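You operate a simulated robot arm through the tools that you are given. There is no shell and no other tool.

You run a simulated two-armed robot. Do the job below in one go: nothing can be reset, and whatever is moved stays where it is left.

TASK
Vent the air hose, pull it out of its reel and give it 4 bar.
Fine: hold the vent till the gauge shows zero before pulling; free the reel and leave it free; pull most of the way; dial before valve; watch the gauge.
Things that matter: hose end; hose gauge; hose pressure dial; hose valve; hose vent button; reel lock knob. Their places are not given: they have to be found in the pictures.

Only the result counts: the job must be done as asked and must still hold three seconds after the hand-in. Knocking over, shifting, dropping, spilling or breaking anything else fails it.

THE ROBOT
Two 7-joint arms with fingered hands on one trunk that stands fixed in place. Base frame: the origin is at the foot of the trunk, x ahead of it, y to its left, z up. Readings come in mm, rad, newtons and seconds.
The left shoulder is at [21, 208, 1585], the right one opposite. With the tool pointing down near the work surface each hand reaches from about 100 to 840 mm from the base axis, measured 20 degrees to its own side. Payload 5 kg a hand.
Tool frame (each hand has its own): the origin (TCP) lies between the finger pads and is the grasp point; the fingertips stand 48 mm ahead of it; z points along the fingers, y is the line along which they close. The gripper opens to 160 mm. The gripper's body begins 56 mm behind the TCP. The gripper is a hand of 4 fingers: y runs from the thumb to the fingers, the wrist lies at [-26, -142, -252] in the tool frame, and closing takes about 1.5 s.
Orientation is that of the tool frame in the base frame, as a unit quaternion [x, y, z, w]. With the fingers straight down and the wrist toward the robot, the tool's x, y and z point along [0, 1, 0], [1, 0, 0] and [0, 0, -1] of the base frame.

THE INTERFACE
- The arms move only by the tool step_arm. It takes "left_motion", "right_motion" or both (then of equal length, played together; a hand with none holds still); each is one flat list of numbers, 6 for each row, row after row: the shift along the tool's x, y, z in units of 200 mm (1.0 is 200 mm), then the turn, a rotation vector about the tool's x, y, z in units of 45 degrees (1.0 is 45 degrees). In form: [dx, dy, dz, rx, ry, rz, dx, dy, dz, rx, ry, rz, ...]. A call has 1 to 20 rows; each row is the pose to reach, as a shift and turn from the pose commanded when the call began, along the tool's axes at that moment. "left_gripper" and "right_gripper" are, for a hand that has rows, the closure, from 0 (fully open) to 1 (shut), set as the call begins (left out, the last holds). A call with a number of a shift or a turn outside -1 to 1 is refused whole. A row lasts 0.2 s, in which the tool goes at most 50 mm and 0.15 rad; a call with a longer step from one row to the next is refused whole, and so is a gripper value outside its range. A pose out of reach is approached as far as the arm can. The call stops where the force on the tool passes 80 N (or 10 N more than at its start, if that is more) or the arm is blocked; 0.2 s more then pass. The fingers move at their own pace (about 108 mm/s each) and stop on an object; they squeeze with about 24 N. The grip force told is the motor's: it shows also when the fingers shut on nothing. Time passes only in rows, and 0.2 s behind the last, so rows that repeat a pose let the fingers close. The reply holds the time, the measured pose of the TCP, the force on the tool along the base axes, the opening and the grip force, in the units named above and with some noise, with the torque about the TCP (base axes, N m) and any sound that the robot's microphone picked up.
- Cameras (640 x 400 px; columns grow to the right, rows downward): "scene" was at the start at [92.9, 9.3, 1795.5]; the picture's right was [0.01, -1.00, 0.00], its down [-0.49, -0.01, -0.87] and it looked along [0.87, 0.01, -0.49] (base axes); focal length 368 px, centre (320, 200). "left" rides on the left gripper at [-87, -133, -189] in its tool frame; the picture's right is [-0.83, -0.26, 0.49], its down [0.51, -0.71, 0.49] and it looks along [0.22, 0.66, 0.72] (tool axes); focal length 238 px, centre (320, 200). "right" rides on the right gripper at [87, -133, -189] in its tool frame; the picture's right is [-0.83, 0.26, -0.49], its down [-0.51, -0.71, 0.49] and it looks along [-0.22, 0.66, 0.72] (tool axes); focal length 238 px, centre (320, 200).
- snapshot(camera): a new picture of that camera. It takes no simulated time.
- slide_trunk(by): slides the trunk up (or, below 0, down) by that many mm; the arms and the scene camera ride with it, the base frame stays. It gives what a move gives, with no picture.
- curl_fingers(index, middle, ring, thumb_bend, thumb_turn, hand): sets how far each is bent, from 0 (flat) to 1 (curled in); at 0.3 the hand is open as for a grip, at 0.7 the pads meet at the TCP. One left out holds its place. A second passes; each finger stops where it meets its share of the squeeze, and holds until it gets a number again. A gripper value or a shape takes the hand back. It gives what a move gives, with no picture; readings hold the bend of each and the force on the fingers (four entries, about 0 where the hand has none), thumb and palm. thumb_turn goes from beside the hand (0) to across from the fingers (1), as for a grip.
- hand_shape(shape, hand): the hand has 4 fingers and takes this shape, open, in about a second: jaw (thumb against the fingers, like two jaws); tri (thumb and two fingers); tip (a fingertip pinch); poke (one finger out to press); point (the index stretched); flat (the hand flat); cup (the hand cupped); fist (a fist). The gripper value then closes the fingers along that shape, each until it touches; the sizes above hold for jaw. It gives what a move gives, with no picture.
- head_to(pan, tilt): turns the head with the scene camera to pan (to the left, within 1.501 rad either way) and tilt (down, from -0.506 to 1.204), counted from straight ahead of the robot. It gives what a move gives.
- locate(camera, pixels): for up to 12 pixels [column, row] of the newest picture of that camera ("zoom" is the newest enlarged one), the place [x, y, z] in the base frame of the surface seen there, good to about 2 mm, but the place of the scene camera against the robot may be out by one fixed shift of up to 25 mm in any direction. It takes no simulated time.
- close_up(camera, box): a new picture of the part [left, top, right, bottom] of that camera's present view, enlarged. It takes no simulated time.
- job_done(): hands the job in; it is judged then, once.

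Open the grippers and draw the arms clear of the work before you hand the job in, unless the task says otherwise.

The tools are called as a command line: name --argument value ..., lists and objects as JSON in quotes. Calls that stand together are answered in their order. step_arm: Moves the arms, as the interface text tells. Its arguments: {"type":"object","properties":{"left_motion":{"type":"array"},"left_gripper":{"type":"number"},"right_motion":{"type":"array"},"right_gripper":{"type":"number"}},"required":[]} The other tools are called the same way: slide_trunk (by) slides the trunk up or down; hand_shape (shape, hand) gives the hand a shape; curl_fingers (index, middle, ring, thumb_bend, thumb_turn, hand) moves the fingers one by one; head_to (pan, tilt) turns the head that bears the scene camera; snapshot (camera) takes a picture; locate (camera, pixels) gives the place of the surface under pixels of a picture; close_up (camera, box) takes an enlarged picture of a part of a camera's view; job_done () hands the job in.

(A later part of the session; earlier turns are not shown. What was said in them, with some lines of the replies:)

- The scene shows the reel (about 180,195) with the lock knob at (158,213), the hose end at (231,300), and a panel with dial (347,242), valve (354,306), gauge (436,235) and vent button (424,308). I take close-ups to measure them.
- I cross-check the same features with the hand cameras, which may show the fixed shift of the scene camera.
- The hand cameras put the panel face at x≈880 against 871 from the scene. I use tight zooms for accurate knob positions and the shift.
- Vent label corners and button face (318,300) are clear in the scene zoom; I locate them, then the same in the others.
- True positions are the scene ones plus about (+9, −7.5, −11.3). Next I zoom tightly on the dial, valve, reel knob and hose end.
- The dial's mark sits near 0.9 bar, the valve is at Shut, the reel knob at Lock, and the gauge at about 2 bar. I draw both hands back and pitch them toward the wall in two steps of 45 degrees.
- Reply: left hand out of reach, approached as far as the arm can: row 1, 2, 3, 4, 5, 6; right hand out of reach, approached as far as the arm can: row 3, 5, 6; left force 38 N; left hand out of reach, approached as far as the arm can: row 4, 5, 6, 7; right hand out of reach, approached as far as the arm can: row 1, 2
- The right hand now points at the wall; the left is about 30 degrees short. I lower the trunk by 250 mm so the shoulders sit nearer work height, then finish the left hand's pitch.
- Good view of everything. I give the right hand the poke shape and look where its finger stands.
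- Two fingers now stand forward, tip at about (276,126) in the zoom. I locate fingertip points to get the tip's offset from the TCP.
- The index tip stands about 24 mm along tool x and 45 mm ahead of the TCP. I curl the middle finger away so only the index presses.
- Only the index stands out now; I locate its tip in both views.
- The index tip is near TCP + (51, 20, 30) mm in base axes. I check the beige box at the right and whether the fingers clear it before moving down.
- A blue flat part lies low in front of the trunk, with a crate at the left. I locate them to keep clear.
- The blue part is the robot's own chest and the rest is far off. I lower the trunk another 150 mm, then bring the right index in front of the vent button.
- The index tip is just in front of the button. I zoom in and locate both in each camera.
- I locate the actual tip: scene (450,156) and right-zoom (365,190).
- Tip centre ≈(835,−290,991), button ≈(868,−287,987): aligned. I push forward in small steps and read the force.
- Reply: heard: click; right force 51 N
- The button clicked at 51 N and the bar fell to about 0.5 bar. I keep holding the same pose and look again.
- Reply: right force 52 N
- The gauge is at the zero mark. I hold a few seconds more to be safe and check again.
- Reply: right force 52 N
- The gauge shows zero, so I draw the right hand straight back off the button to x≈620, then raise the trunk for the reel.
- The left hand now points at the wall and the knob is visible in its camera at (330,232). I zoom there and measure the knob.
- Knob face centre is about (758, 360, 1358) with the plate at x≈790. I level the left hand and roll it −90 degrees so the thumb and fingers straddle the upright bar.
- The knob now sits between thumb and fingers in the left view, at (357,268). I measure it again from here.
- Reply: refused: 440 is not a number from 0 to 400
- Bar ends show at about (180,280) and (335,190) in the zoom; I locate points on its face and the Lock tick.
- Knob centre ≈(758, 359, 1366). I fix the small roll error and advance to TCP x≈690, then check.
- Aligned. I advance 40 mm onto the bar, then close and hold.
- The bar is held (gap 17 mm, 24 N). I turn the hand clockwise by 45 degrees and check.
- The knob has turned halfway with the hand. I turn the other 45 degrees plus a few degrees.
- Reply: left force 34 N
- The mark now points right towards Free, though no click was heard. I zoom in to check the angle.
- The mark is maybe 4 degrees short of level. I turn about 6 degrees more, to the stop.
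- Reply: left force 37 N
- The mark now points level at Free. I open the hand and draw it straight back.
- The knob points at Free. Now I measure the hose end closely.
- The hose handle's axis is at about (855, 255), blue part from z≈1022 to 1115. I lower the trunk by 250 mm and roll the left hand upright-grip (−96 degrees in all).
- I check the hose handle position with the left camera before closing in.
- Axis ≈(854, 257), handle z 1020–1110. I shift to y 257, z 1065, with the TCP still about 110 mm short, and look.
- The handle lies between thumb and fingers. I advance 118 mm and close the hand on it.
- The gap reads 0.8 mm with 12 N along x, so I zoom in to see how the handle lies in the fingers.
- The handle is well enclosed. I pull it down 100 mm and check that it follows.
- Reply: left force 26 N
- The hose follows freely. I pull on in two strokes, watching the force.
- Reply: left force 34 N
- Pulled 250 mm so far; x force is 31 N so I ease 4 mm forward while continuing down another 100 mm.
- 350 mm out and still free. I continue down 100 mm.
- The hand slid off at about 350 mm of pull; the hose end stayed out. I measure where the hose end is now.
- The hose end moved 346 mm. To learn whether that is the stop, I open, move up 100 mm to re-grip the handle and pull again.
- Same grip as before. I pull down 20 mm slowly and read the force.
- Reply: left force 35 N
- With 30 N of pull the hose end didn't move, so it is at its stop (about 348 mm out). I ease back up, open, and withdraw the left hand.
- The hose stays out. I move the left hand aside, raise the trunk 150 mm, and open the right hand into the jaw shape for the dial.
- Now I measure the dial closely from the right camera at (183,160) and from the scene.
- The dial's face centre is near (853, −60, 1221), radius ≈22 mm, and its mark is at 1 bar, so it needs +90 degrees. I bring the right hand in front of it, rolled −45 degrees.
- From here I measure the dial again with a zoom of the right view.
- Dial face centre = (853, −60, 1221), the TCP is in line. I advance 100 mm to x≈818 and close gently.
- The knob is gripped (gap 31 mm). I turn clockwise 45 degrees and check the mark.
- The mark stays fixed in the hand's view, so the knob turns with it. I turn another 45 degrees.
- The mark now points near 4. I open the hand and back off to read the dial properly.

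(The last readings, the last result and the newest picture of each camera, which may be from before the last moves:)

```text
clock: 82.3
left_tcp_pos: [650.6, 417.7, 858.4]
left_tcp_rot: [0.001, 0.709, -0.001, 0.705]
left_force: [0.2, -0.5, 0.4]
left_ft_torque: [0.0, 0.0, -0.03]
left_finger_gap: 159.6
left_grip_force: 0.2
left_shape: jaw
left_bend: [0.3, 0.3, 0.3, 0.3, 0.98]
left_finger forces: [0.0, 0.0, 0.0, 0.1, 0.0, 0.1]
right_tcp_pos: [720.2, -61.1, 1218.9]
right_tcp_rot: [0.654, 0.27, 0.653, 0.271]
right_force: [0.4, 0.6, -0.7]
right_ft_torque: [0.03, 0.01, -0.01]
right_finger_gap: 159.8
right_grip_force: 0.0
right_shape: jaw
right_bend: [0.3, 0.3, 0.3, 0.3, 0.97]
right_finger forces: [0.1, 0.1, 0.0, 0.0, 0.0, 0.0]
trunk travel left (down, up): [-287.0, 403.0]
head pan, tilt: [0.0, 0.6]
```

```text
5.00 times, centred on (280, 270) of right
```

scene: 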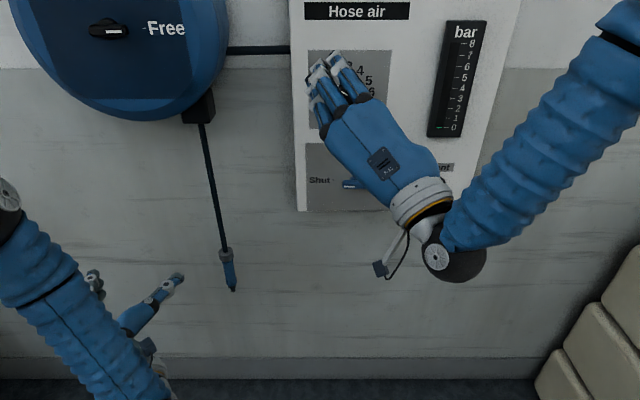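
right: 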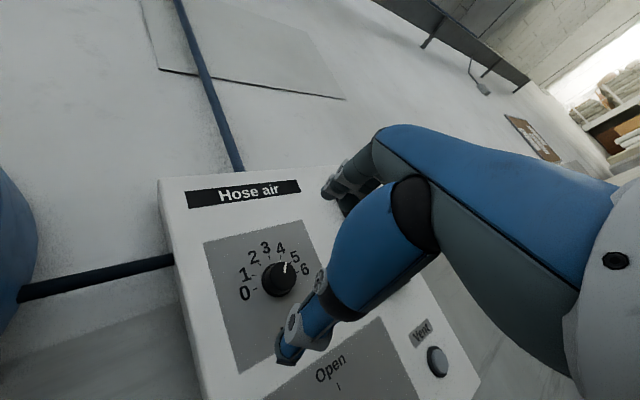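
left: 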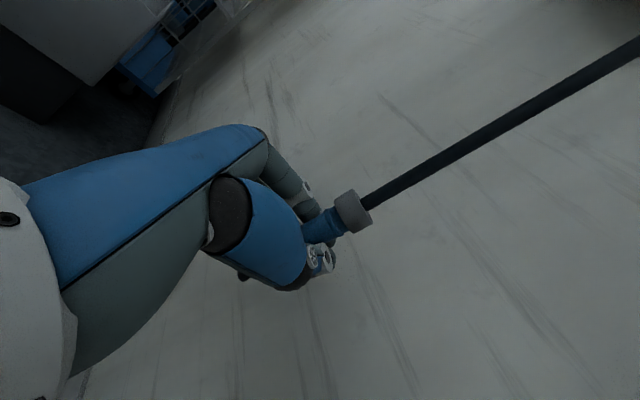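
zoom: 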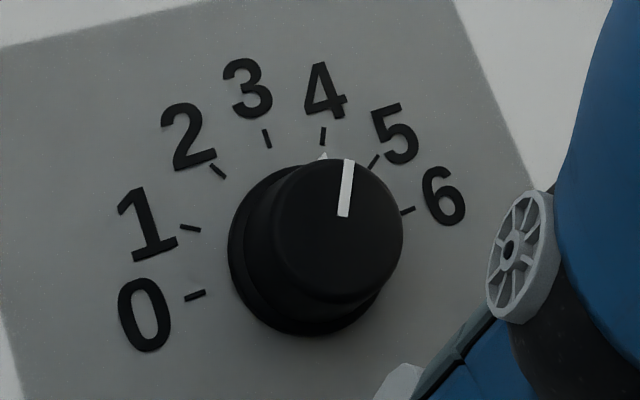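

The dial reads 4 (mark 28.6 degrees past 3, pointer over the 4 tick). Next I roll the right hand back level and lower it before the valve.

step_arm --right_motion '[-0.12, -0.094, -0.1, 0, 0, -0.15, -0.24, -0.19, -0.1, 0, 0, -0.3, -0.36, -0.28, -0.1, 0, 0, -0.45, -0.48, -0.38, -0.1, 0, 0, -0.6, -0.6, -0.47, -0.1, 0, 0, -0.75, -0.72, -0.57, -0.1, 0, 0, -0.9, -0.83, -0.66, -0.1, 0, 0, -1.0, -0.83, -0.66, -0.1, 0, 0, -1.0]'

snapshot --camera "right"

snapshot --camera "scene"

```text
clock: 84.1
left_tcp_pos: [651.1, 416.3, 858.9]
left_tcp_rot: [0.001, 0.71, 0.0, 0.705]
left_force: [0.6, -0.1, 0.1]
left_ft_torque: [0.02, 0.04, 0.01]
left_finger_gap: 159.7
left_grip_force: 0.0
left_shape: jaw
left_bend: [0.3, 0.3, 0.3, 0.3, 0.98]
left_finger forces: [0.0, 0.0, 0.0, 0.1, 0.1, 0.0]
right_tcp_pos: [700.5, -83.0, 1009.7]
right_tcp_rot: [0.5, 0.5, 0.5, 0.5]
right_force: [0.3, -0.5, 0.4]
right_ft_torque: [-0.01, 0.01, 0.02]
right_finger_gap: 160.1
right_grip_force: 0.0
right_shape: jaw
right_bend: [0.3, 0.3, 0.3, 0.3, 0.97]
right_finger forces: [0.1, 0.0, 0.1, 0.1, 0.0, 0.0]
trunk travel left (down, up): [-287.0, 403.0]
head pan, tilt: [0.0, 0.6]
```

```text
taken
```

right: 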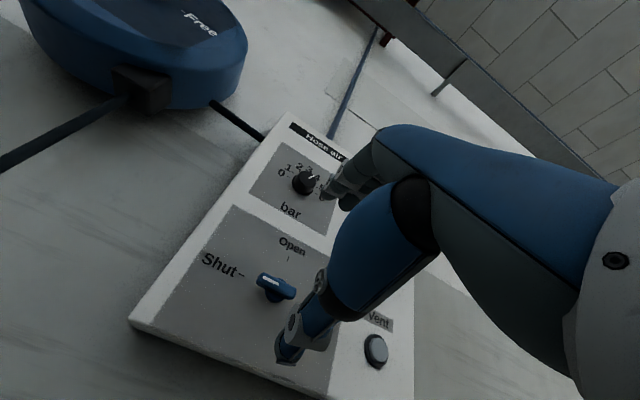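

```text
taken
```

scene: 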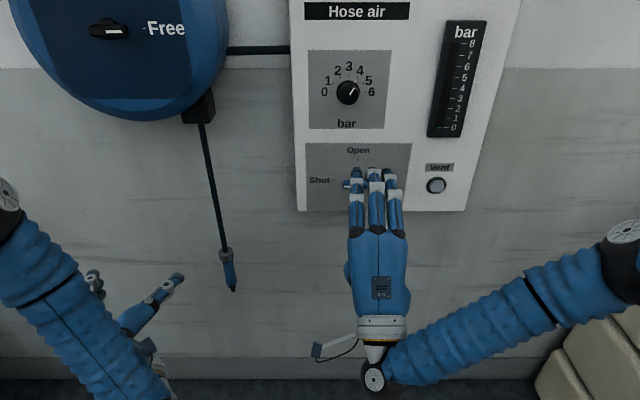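

I zoom on the valve in the right view, at (276,287), to measure the bar.

close_up --camera "right" --box '[230, 240, 330, 320]'

locate --camera "zoom" --pixels '[[300, 230], [190, 190], [390, 260], [380, 290], [210, 170], [220, 240], [290, 290], [375, 100], [55, 175]]'

```text
5.00 times, centred on (280, 280) of right
```

zoom: 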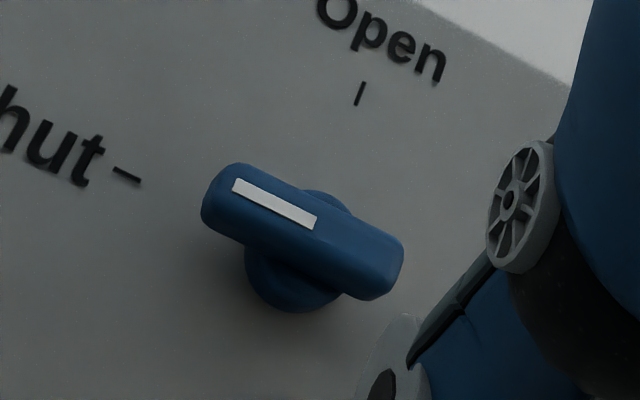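

```text
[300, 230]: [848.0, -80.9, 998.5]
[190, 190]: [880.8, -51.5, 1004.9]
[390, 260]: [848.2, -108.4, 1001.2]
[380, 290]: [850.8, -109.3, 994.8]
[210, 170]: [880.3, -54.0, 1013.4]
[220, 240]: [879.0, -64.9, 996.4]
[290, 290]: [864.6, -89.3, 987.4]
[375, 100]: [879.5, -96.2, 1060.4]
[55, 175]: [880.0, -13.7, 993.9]
```

locate --camera "zoom" --pixels '[[237, 187], [313, 222], [240, 168], [385, 235], [235, 235], [360, 290], [400, 250], [360, 93], [127, 173], [270, 195]]'

```text
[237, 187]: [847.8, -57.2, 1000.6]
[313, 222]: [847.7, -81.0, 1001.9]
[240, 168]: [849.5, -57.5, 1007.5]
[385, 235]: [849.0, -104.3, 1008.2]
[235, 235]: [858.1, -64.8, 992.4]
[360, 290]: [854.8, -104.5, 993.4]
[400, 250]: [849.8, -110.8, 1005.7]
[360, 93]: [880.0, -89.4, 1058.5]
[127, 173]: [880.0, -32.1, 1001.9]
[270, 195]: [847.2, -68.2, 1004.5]
```

The valve's axis is near (y −89, z 1001.5), front face x≈848. I align and advance to x≈820, then close on the bar.

step_arm --right_motion '[-0.03, -0.04, 0.15, 0, 0, 0, -0.03, -0.04, 0.3, 0, 0, 0, -0.03, -0.04, 0.45, 0, 0, 0, -0.03, -0.04, 0.54, 0, 0, 0, -0.03, -0.04, 0.59, 0, 0, 0, -0.03, -0.04, 0.59, 0, 0, 0]'

step_arm --right_motion '[0, 0, 0, 0, 0, 0, 0, 0, 0, 0, 0, 0, 0, 0, 0, 0, 0, 0, 0, 0, 0, 0, 0, 0, 0, 0, 0, 0, 0, 0, 0, 0, 0, 0, 0, 0, 0, 0, 0, 0, 0, 0, 0, 0, 0, 0, 0, 0, 0, 0, 0, 0, 0, 0]' --right_gripper 1.0

close_up --camera "right" --box '[230, 180, 390, 310]'

close_up --camera "scene" --box '[290, 20, 500, 220]'

```text
clock: 85.5
left_tcp_pos: [650.8, 417.2, 859.5]
left_tcp_rot: [0.001, 0.709, -0.001, 0.705]
left_force: [0.0, 0.4, 0.1]
left_ft_torque: [-0.03, 0.0, -0.01]
left_finger_gap: 159.8
left_grip_force: 0.1
left_shape: jaw
left_bend: [0.3, 0.3, 0.3, 0.3, 0.98]
left_finger forces: [0.0, 0.1, 0.0, 0.1, 0.0, 0.0]
right_tcp_pos: [818.5, -90.7, 1000.6]
right_tcp_rot: [0.5, 0.5, 0.5, 0.5]
right_force: [-0.8, 0.3, -0.1]
right_ft_torque: [-0.02, -0.03, 0.0]
right_finger_gap: 160.0
right_grip_force: 0.0
right_shape: jaw
right_bend: [0.3, 0.3, 0.3, 0.3, 0.97]
right_finger forces: [0.0, 0.1, 0.0, 0.1, 0.0, 0.0]
trunk travel left (down, up): [-287.0, 403.0]
head pan, tilt: [0.0, 0.6]
```

```text
clock: 87.5
left_tcp_pos: [649.9, 416.1, 858.1]
left_tcp_rot: [0.0, 0.71, -0.001, 0.704]
left_force: [0.3, 0.4, 0.0]
left_ft_torque: [0.02, -0.02, 0.01]
left_finger_gap: 159.8
left_grip_force: 0.0
left_shape: jaw
left_bend: [0.3, 0.3, 0.3, 0.3, 0.98]
left_finger forces: [0.1, 0.0, 0.1, 0.0, 0.0, 0.0]
right_tcp_pos: [818.5, -90.6, 1001.2]
right_tcp_rot: [0.5, 0.5, 0.5, 0.5]
right_force: [-0.3, 1.2, -2.8]
right_ft_torque: [-0.04, 0.07, 0.01]
right_finger_gap: 14.5
right_grip_force: 23.9
right_shape: jaw
right_bend: [0.72, 0.65, 0.7, 0.73, 1.0]
right_finger forces: [12.1, 6.2, 0.1, 0.0, 20.8, 0.1]
trunk travel left (down, up): [-287.0, 403.0]
head pan, tilt: [0.0, 0.6]
```

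```text
3.08 times, centred on (310, 245) of right
```

zoom: 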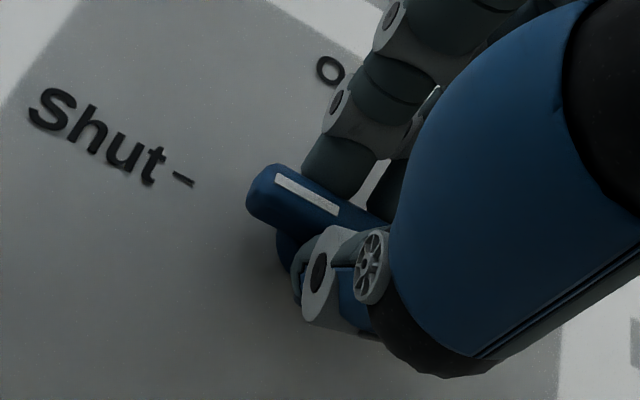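

```text
2.00 times, centred on (395, 120) of scene
```

zoom: 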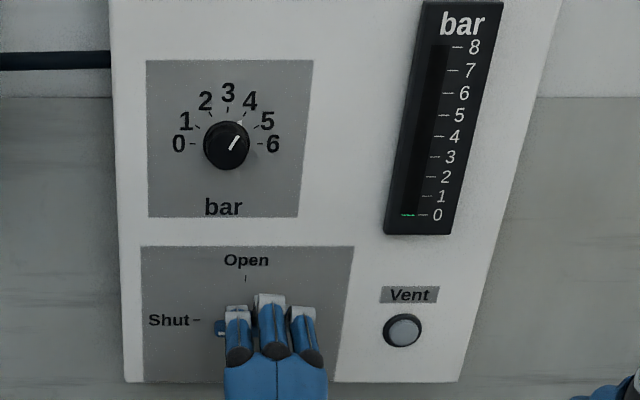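

The valve bar is held. I turn clockwise 45 degrees and look at the gauge.

step_arm --right_motion '[0, 0, 0, 0, 0, 0.15, 0, 0, 0, 0, 0, 0.3, 0, 0, 0, 0, 0, 0.45, 0, 0, 0, 0, 0, 0.6, 0, 0, 0, 0, 0, 0.75, 0, 0, 0, 0, 0, 0.9, 0, 0, 0, 0, 0, 1.0, 0, 0, 0, 0, 0, 1.0]'

close_up --camera "right" --box '[230, 180, 390, 310]'

close_up --camera "scene" --box '[290, 20, 500, 220]'

```text
clock: 89.3
left_tcp_pos: [650.2, 415.9, 859.4]
left_tcp_rot: [0.001, 0.709, 0.0, 0.705]
left_force: [-0.4, 0.2, 0.2]
left_ft_torque: [-0.01, -0.01, -0.02]
left_finger_gap: 160.0
left_grip_force: 0.1
left_shape: jaw
left_bend: [0.3, 0.3, 0.3, 0.3, 0.98]
left_finger forces: [0.1, 0.0, 0.0, 0.0, 0.1, 0.1]
right_tcp_pos: [818.6, -91.4, 1000.4]
right_tcp_rot: [0.654, 0.269, 0.653, 0.27]
right_force: [5.6, -0.5, -3.5]
right_ft_torque: [-0.03, 0.11, -0.05]
right_finger_gap: 14.3
right_grip_force: 24.3
right_shape: jaw
right_bend: [0.72, 0.65, 0.7, 0.73, 1.0]
right_finger forces: [12.4, 6.9, 0.1, 0.1, 21.2, 0.0]
trunk travel left (down, up): [-287.0, 403.0]
head pan, tilt: [0.0, 0.6]
```

```text
3.08 times, centred on (310, 245) of right
```

zoom: 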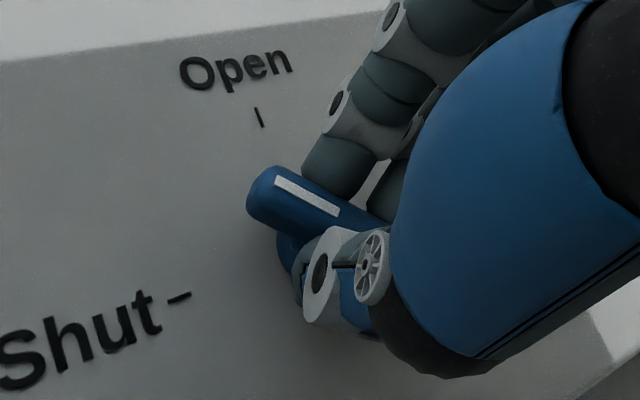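

```text
2.00 times, centred on (395, 120) of scene
```

zoom: 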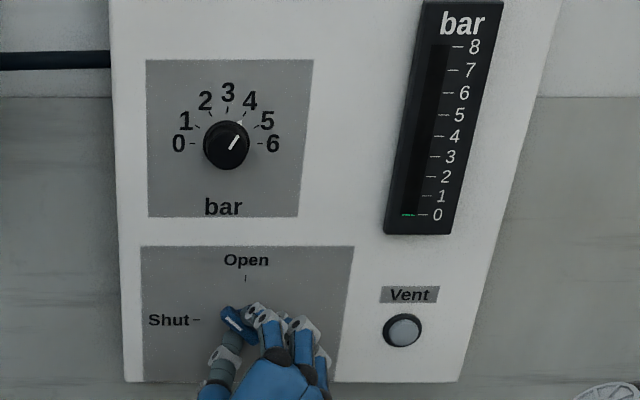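

The valve is halfway and the gauge still at zero. I turn the other 45 degrees.

step_arm --right_motion '[0, 0, 0, 0, 0, 0.15, 0, 0, 0, 0, 0, 0.3, 0, 0, 0, 0, 0, 0.45, 0, 0, 0, 0, 0, 0.6, 0, 0, 0, 0, 0, 0.75, 0, 0, 0, 0, 0, 0.9, 0, 0, 0, 0, 0, 1.0, 0, 0, 0, 0, 0, 1.0]'

close_up --camera "right" --box '[230, 180, 390, 310]'

close_up --camera "scene" --box '[290, 20, 500, 220]'

```text
clock: 91.1
left_tcp_pos: [650.5, 417.1, 857.5]
left_tcp_rot: [0.001, 0.71, 0.0, 0.704]
left_force: [-0.1, -0.4, -0.1]
left_ft_torque: [-0.02, 0.01, 0.0]
left_finger_gap: 160.0
left_grip_force: 0.0
left_shape: jaw
left_bend: [0.3, 0.3, 0.3, 0.3, 0.98]
left_finger forces: [0.0, 0.0, 0.0, 0.1, 0.0, 0.1]
right_tcp_pos: [818.5, -89.6, 1000.4]
right_tcp_rot: [0.707, 0.0, 0.707, -0.001]
right_force: [12.3, 2.3, -0.6]
right_ft_torque: [-0.02, -0.03, 0.0]
right_finger_gap: 14.0
right_grip_force: 23.9
right_shape: jaw
right_bend: [0.72, 0.65, 0.7, 0.73, 1.0]
right_finger forces: [11.8, 6.1, 0.0, 0.1, 19.3, 0.0]
trunk travel left (down, up): [-287.0, 403.0]
head pan, tilt: [0.0, 0.6]
```

```text
3.08 times, centred on (310, 245) of right
```

zoom: 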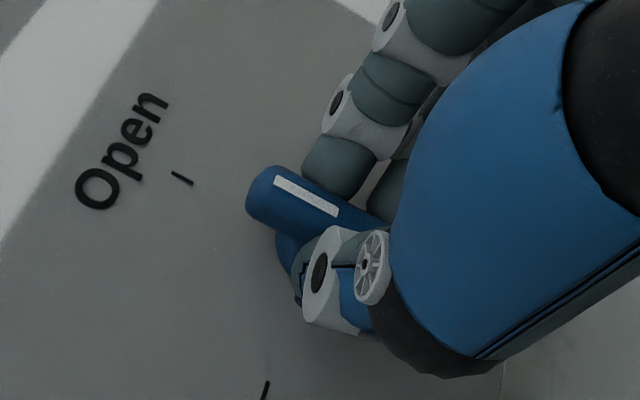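

```text
2.00 times, centred on (395, 120) of scene
```

zoom: 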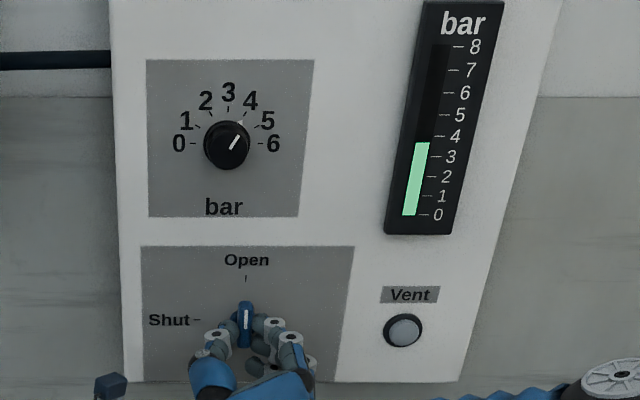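

The valve is open and the gauge is rising, about 3.7 bar. I hold still a second and read it closely.

step_arm --right_motion '[0, 0, 0, 0, 0, 0, 0, 0, 0, 0, 0, 0, 0, 0, 0, 0, 0, 0, 0, 0, 0, 0, 0, 0, 0, 0, 0, 0, 0, 0, 0, 0, 0, 0, 0, 0, 0, 0, 0, 0, 0, 0, 0, 0, 0, 0, 0, 0, 0, 0, 0, 0, 0, 0, 0, 0, 0, 0, 0, 0]'

close_up --camera "scene" --box '[410, 10, 500, 150]'

```text
clock: 93.3
left_tcp_pos: [651.3, 415.7, 858.5]
left_tcp_rot: [0.001, 0.71, -0.001, 0.704]
left_force: [0.2, 0.2, 0.4]
left_ft_torque: [-0.01, 0.0, -0.02]
left_finger_gap: 160.0
left_grip_force: 0.1
left_shape: jaw
left_bend: [0.3, 0.3, 0.3, 0.3, 0.98]
left_finger forces: [0.0, 0.0, 0.1, 0.0, 0.0, 0.0]
right_tcp_pos: [819.0, -89.0, 999.2]
right_tcp_rot: [0.707, 0.0, 0.707, 0.001]
right_force: [15.0, 0.6, 1.7]
right_ft_torque: [-0.03, -0.09, 0.0]
right_finger_gap: 13.9
right_grip_force: 24.4
right_shape: jaw
right_bend: [0.72, 0.65, 0.7, 0.73, 1.0]
right_finger forces: [11.7, 5.5, 0.0, 0.1, 18.5, 0.0]
trunk travel left (down, up): [-287.0, 403.0]
head pan, tilt: [0.0, 0.6]
```

```text
2.86 times, centred on (455, 80) of scene
```

zoom: 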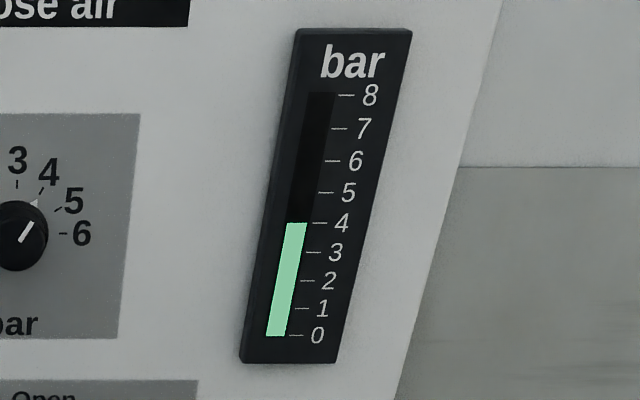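

The gauge reads 4.0 bar (bar top level with the 4 tick). I open the right hand and draw it straight back.

step_arm --right_motion '[0, 0, 0, 0, 0, 0, 0, 0, 0, 0, 0, 0, 0, 0, 0, 0, 0, 0, 0, 0, 0, 0, 0, 0, 0, 0, 0, 0, 0, 0, 0, 0, 0, 0, 0, 0, 0, 0, 0, 0, 0, 0, 0, 0, -0.2, 0, 0, 0, 0, 0, -0.4, 0, 0, 0, 0, 0, -0.6, 0, 0, 0, 0, 0, -0.8, 0, 0, 0, 0, 0, -1, 0, 0, 0, 0, 0, -1, 0, 0, 0]' --right_gripper 0.0

snapshot --camera "scene"

close_up --camera "scene" --box '[290, 20, 500, 220]'

```text
clock: 96.1
left_tcp_pos: [650.6, 416.2, 858.8]
left_tcp_rot: [0.001, 0.71, -0.001, 0.705]
left_force: [0.9, -1.1, -0.3]
left_ft_torque: [0.03, -0.01, 0.03]
left_finger_gap: 159.8
left_grip_force: 0.1
left_shape: jaw
left_bend: [0.3, 0.3, 0.3, 0.3, 0.98]
left_finger forces: [0.0, 0.1, 0.0, 0.1, 0.0, 0.0]
right_tcp_pos: [618.0, -91.5, 999.9]
right_tcp_rot: [0.707, 0.0, 0.707, 0.0]
right_force: [0.3, -0.2, 0.3]
right_ft_torque: [-0.03, 0.01, 0.03]
right_finger_gap: 159.9
right_grip_force: 0.0
right_shape: jaw
right_bend: [0.3, 0.3, 0.3, 0.3, 0.97]
right_finger forces: [0.1, 0.1, 0.0, 0.0, 0.0, 0.1]
trunk travel left (down, up): [-287.0, 403.0]
head pan, tilt: [0.0, 0.6]
```

```text
taken
```

scene: 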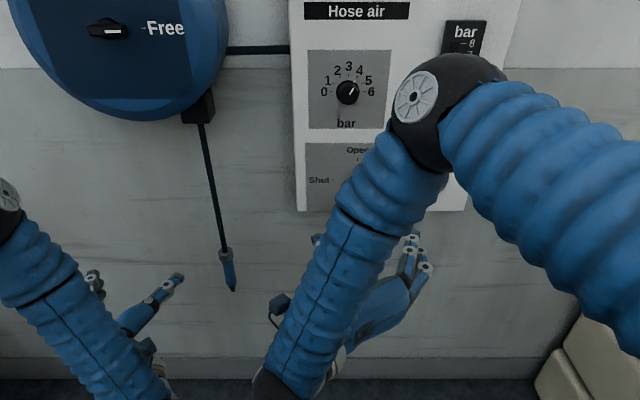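

```text
2.00 times, centred on (395, 120) of scene
```

zoom: 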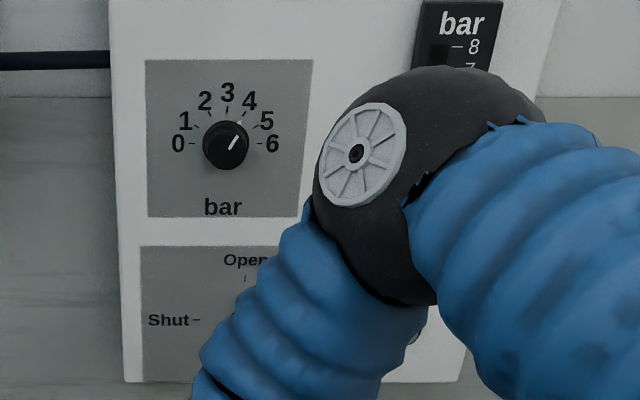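

The arm hides the gauge, so I roll the right hand back and move it to the right, clear of the panel.

step_arm --right_motion '[0, 0.15, 0, 0, 0, -0.15, 0, 0.3, 0, 0, 0, -0.3, 0, 0.45, 0, 0, 0, -0.45, 0, 0.6, 0, 0, 0, -0.6, 0, 0.75, 0, 0, 0, -0.75, 0, 0.9, 0, 0, 0, -0.9, 0, 1.0, 0, 0, 0, -1.0]'

step_arm --right_motion '[0, 0, 0, 0, 0, -0.15, 0, 0, 0, 0, 0, -0.3, 0, 0, 0, 0, 0, -0.45, 0, 0, 0, 0, 0, -0.6, 0, 0, 0, 0, 0, -0.75, 0, 0, 0, 0, 0, -0.9, 0, 0, 0, 0, 0, -1.0]'

step_arm --right_motion '[-0.15, 0, 0, 0, 0, 0, -0.3, 0, 0, 0, 0, 0, -0.45, 0, 0, 0, 0, 0, -0.5, 0, 0, 0, 0, 0]'

snapshot --camera "scene"

close_up --camera "scene" --box '[290, 20, 500, 220]'

```text
clock: 97.7
left_tcp_pos: [650.3, 415.6, 857.6]
left_tcp_rot: [0.001, 0.709, 0.0, 0.705]
left_force: [1.0, 0.4, 0.8]
left_ft_torque: [-0.03, 0.02, 0.02]
left_finger_gap: 159.9
left_grip_force: 0.1
left_shape: jaw
left_bend: [0.3, 0.3, 0.3, 0.3, 0.98]
left_finger forces: [0.0, 0.1, 0.0, 0.0, 0.0, 0.1]
right_tcp_pos: [641.1, -307.1, 1001.6]
right_tcp_rot: [0.654, 0.27, 0.653, 0.27]
right_force: [0.3, 0.1, -0.1]
right_ft_torque: [-0.03, 0.0, 0.05]
right_finger_gap: 160.0
right_grip_force: 0.0
right_shape: jaw
right_bend: [0.3, 0.3, 0.3, 0.3, 0.97]
right_finger forces: [0.0, 0.1, 0.1, 0.0, 0.0, 0.1]
right hand out of reach, approached as far as the arm can: row 4, 5, 6, 7
trunk travel left (down, up): [-287.0, 403.0]
head pan, tilt: [0.0, 0.6]
```

```text
clock: 99.3
left_tcp_pos: [650.5, 416.6, 859.1]
left_tcp_rot: [0.001, 0.71, 0.001, 0.704]
left_force: [0.5, 0.2, 0.0]
left_ft_torque: [0.01, -0.01, -0.02]
left_finger_gap: 159.7
left_grip_force: 0.1
left_shape: jaw
left_bend: [0.3, 0.3, 0.3, 0.3, 0.98]
left_finger forces: [0.1, 0.1, 0.1, 0.0, 0.0, 0.1]
right_tcp_pos: [731.1, -353.7, 988.8]
right_tcp_rot: [0.5, 0.501, 0.499, 0.5]
right_force: [-0.3, -0.4, 0.0]
right_ft_torque: [0.01, -0.02, -0.02]
right_finger_gap: 159.8
right_grip_force: 0.1
right_shape: jaw
right_bend: [0.3, 0.3, 0.3, 0.3, 0.97]
right_finger forces: [0.0, 0.0, 0.0, 0.0, 0.0, 0.0]
right hand out of reach, approached as far as the arm can: row 1, 2, 3, 4, 5, 6, 7
trunk travel left (down, up): [-287.0, 403.0]
head pan, tilt: [0.0, 0.6]
```

```text
clock: 100.3
left_tcp_pos: [650.6, 417.2, 859.3]
left_tcp_rot: [0.001, 0.709, 0.0, 0.705]
left_force: [0.7, 0.7, -0.6]
left_ft_torque: [-0.02, 0.0, -0.02]
left_finger_gap: 160.0
left_grip_force: 0.1
left_shape: jaw
left_bend: [0.3, 0.3, 0.3, 0.3, 0.98]
left_finger forces: [0.0, 0.0, 0.0, 0.0, 0.0, 0.0]
right_tcp_pos: [734.1, -451.4, 988.3]
right_tcp_rot: [0.5, 0.5, 0.499, 0.501]
right_force: [0.4, 0.6, -0.4]
right_ft_torque: [0.01, -0.02, -0.04]
right_finger_gap: 159.9
right_grip_force: 0.0
right_shape: jaw
right_bend: [0.3, 0.3, 0.3, 0.3, 0.97]
right_finger forces: [0.0, 0.1, 0.1, 0.0, 0.0, 0.1]
trunk travel left (down, up): [-287.0, 403.0]
head pan, tilt: [0.0, 0.6]
```

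```text
taken
```

scene: 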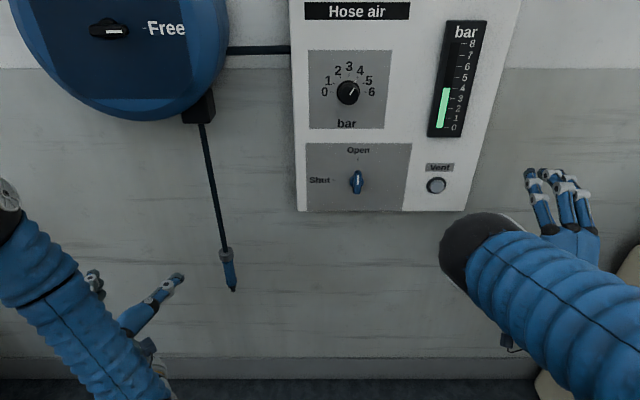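

```text
2.00 times, centred on (395, 120) of scene
```

zoom: 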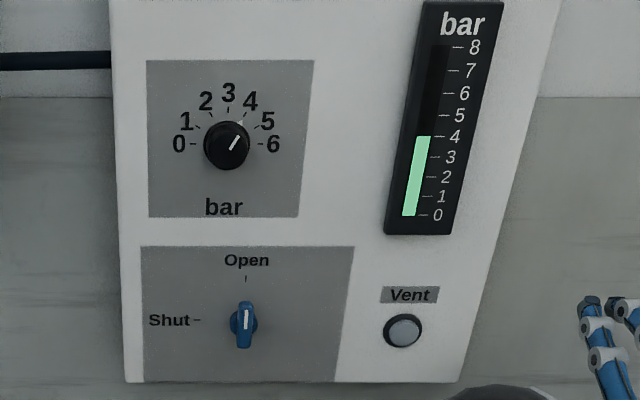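

Valve points to Open, the gauge is at 4, the reel at Free. I take a last close reading of the gauge and of the hose end's height.

close_up --camera "scene" --box '[425, 15, 495, 140]'

locate --camera "scene" --pixels '[[226, 254], [230, 272], [234, 289], [226, 248]]'

close_up --camera "scene" --box '[60, 0, 250, 140]'

```text
3.20 times, centred on (460, 78) of scene
```

zoom: 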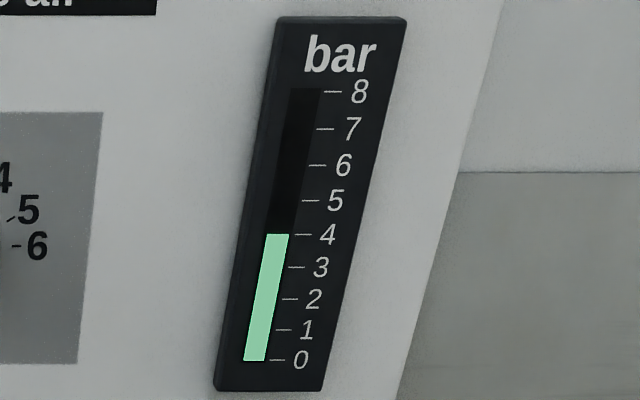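

```text
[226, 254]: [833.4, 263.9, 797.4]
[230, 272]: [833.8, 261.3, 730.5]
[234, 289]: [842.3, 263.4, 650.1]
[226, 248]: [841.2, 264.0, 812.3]
```

```text
2.86 times, centred on (155, 70) of scene
```

zoom: 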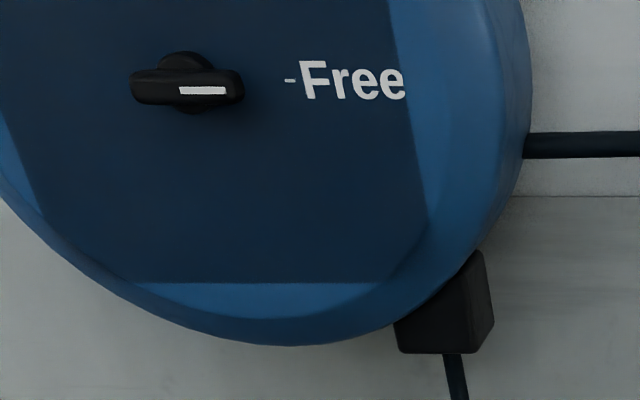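

The gauge holds 4 bar, the reel knob is at Free, the valve is Open, and the hose end is still about 345 mm out. Both hands are open and clear, so I hand in.

job_done

```text
The job is handed in.
```

The job is handed in: the hose is vented, pulled out and holding 4 bar on its gauge.

- **Vent:** I held the button until the gauge read zero, and for about two seconds more, before touching the reel or hose.
- **Reel:** the lock knob was turned from Lock to Free and left there.
- **Hose:** it came out about 346 mm. The hand slipped off at that point. I re-gripped and pulled with about 30 N, but the end did not move, so I took that as its stop. It stayed out after I let go.
- **Pressure:** the dial was turned from about 1 bar to 4 bar first, then the valve was opened. The gauge rose to 4 bar and still read 4 bar about seven seconds later.

Both hands were open and clear of the panel and hose at hand-in. I saw nothing else moved or knocked.
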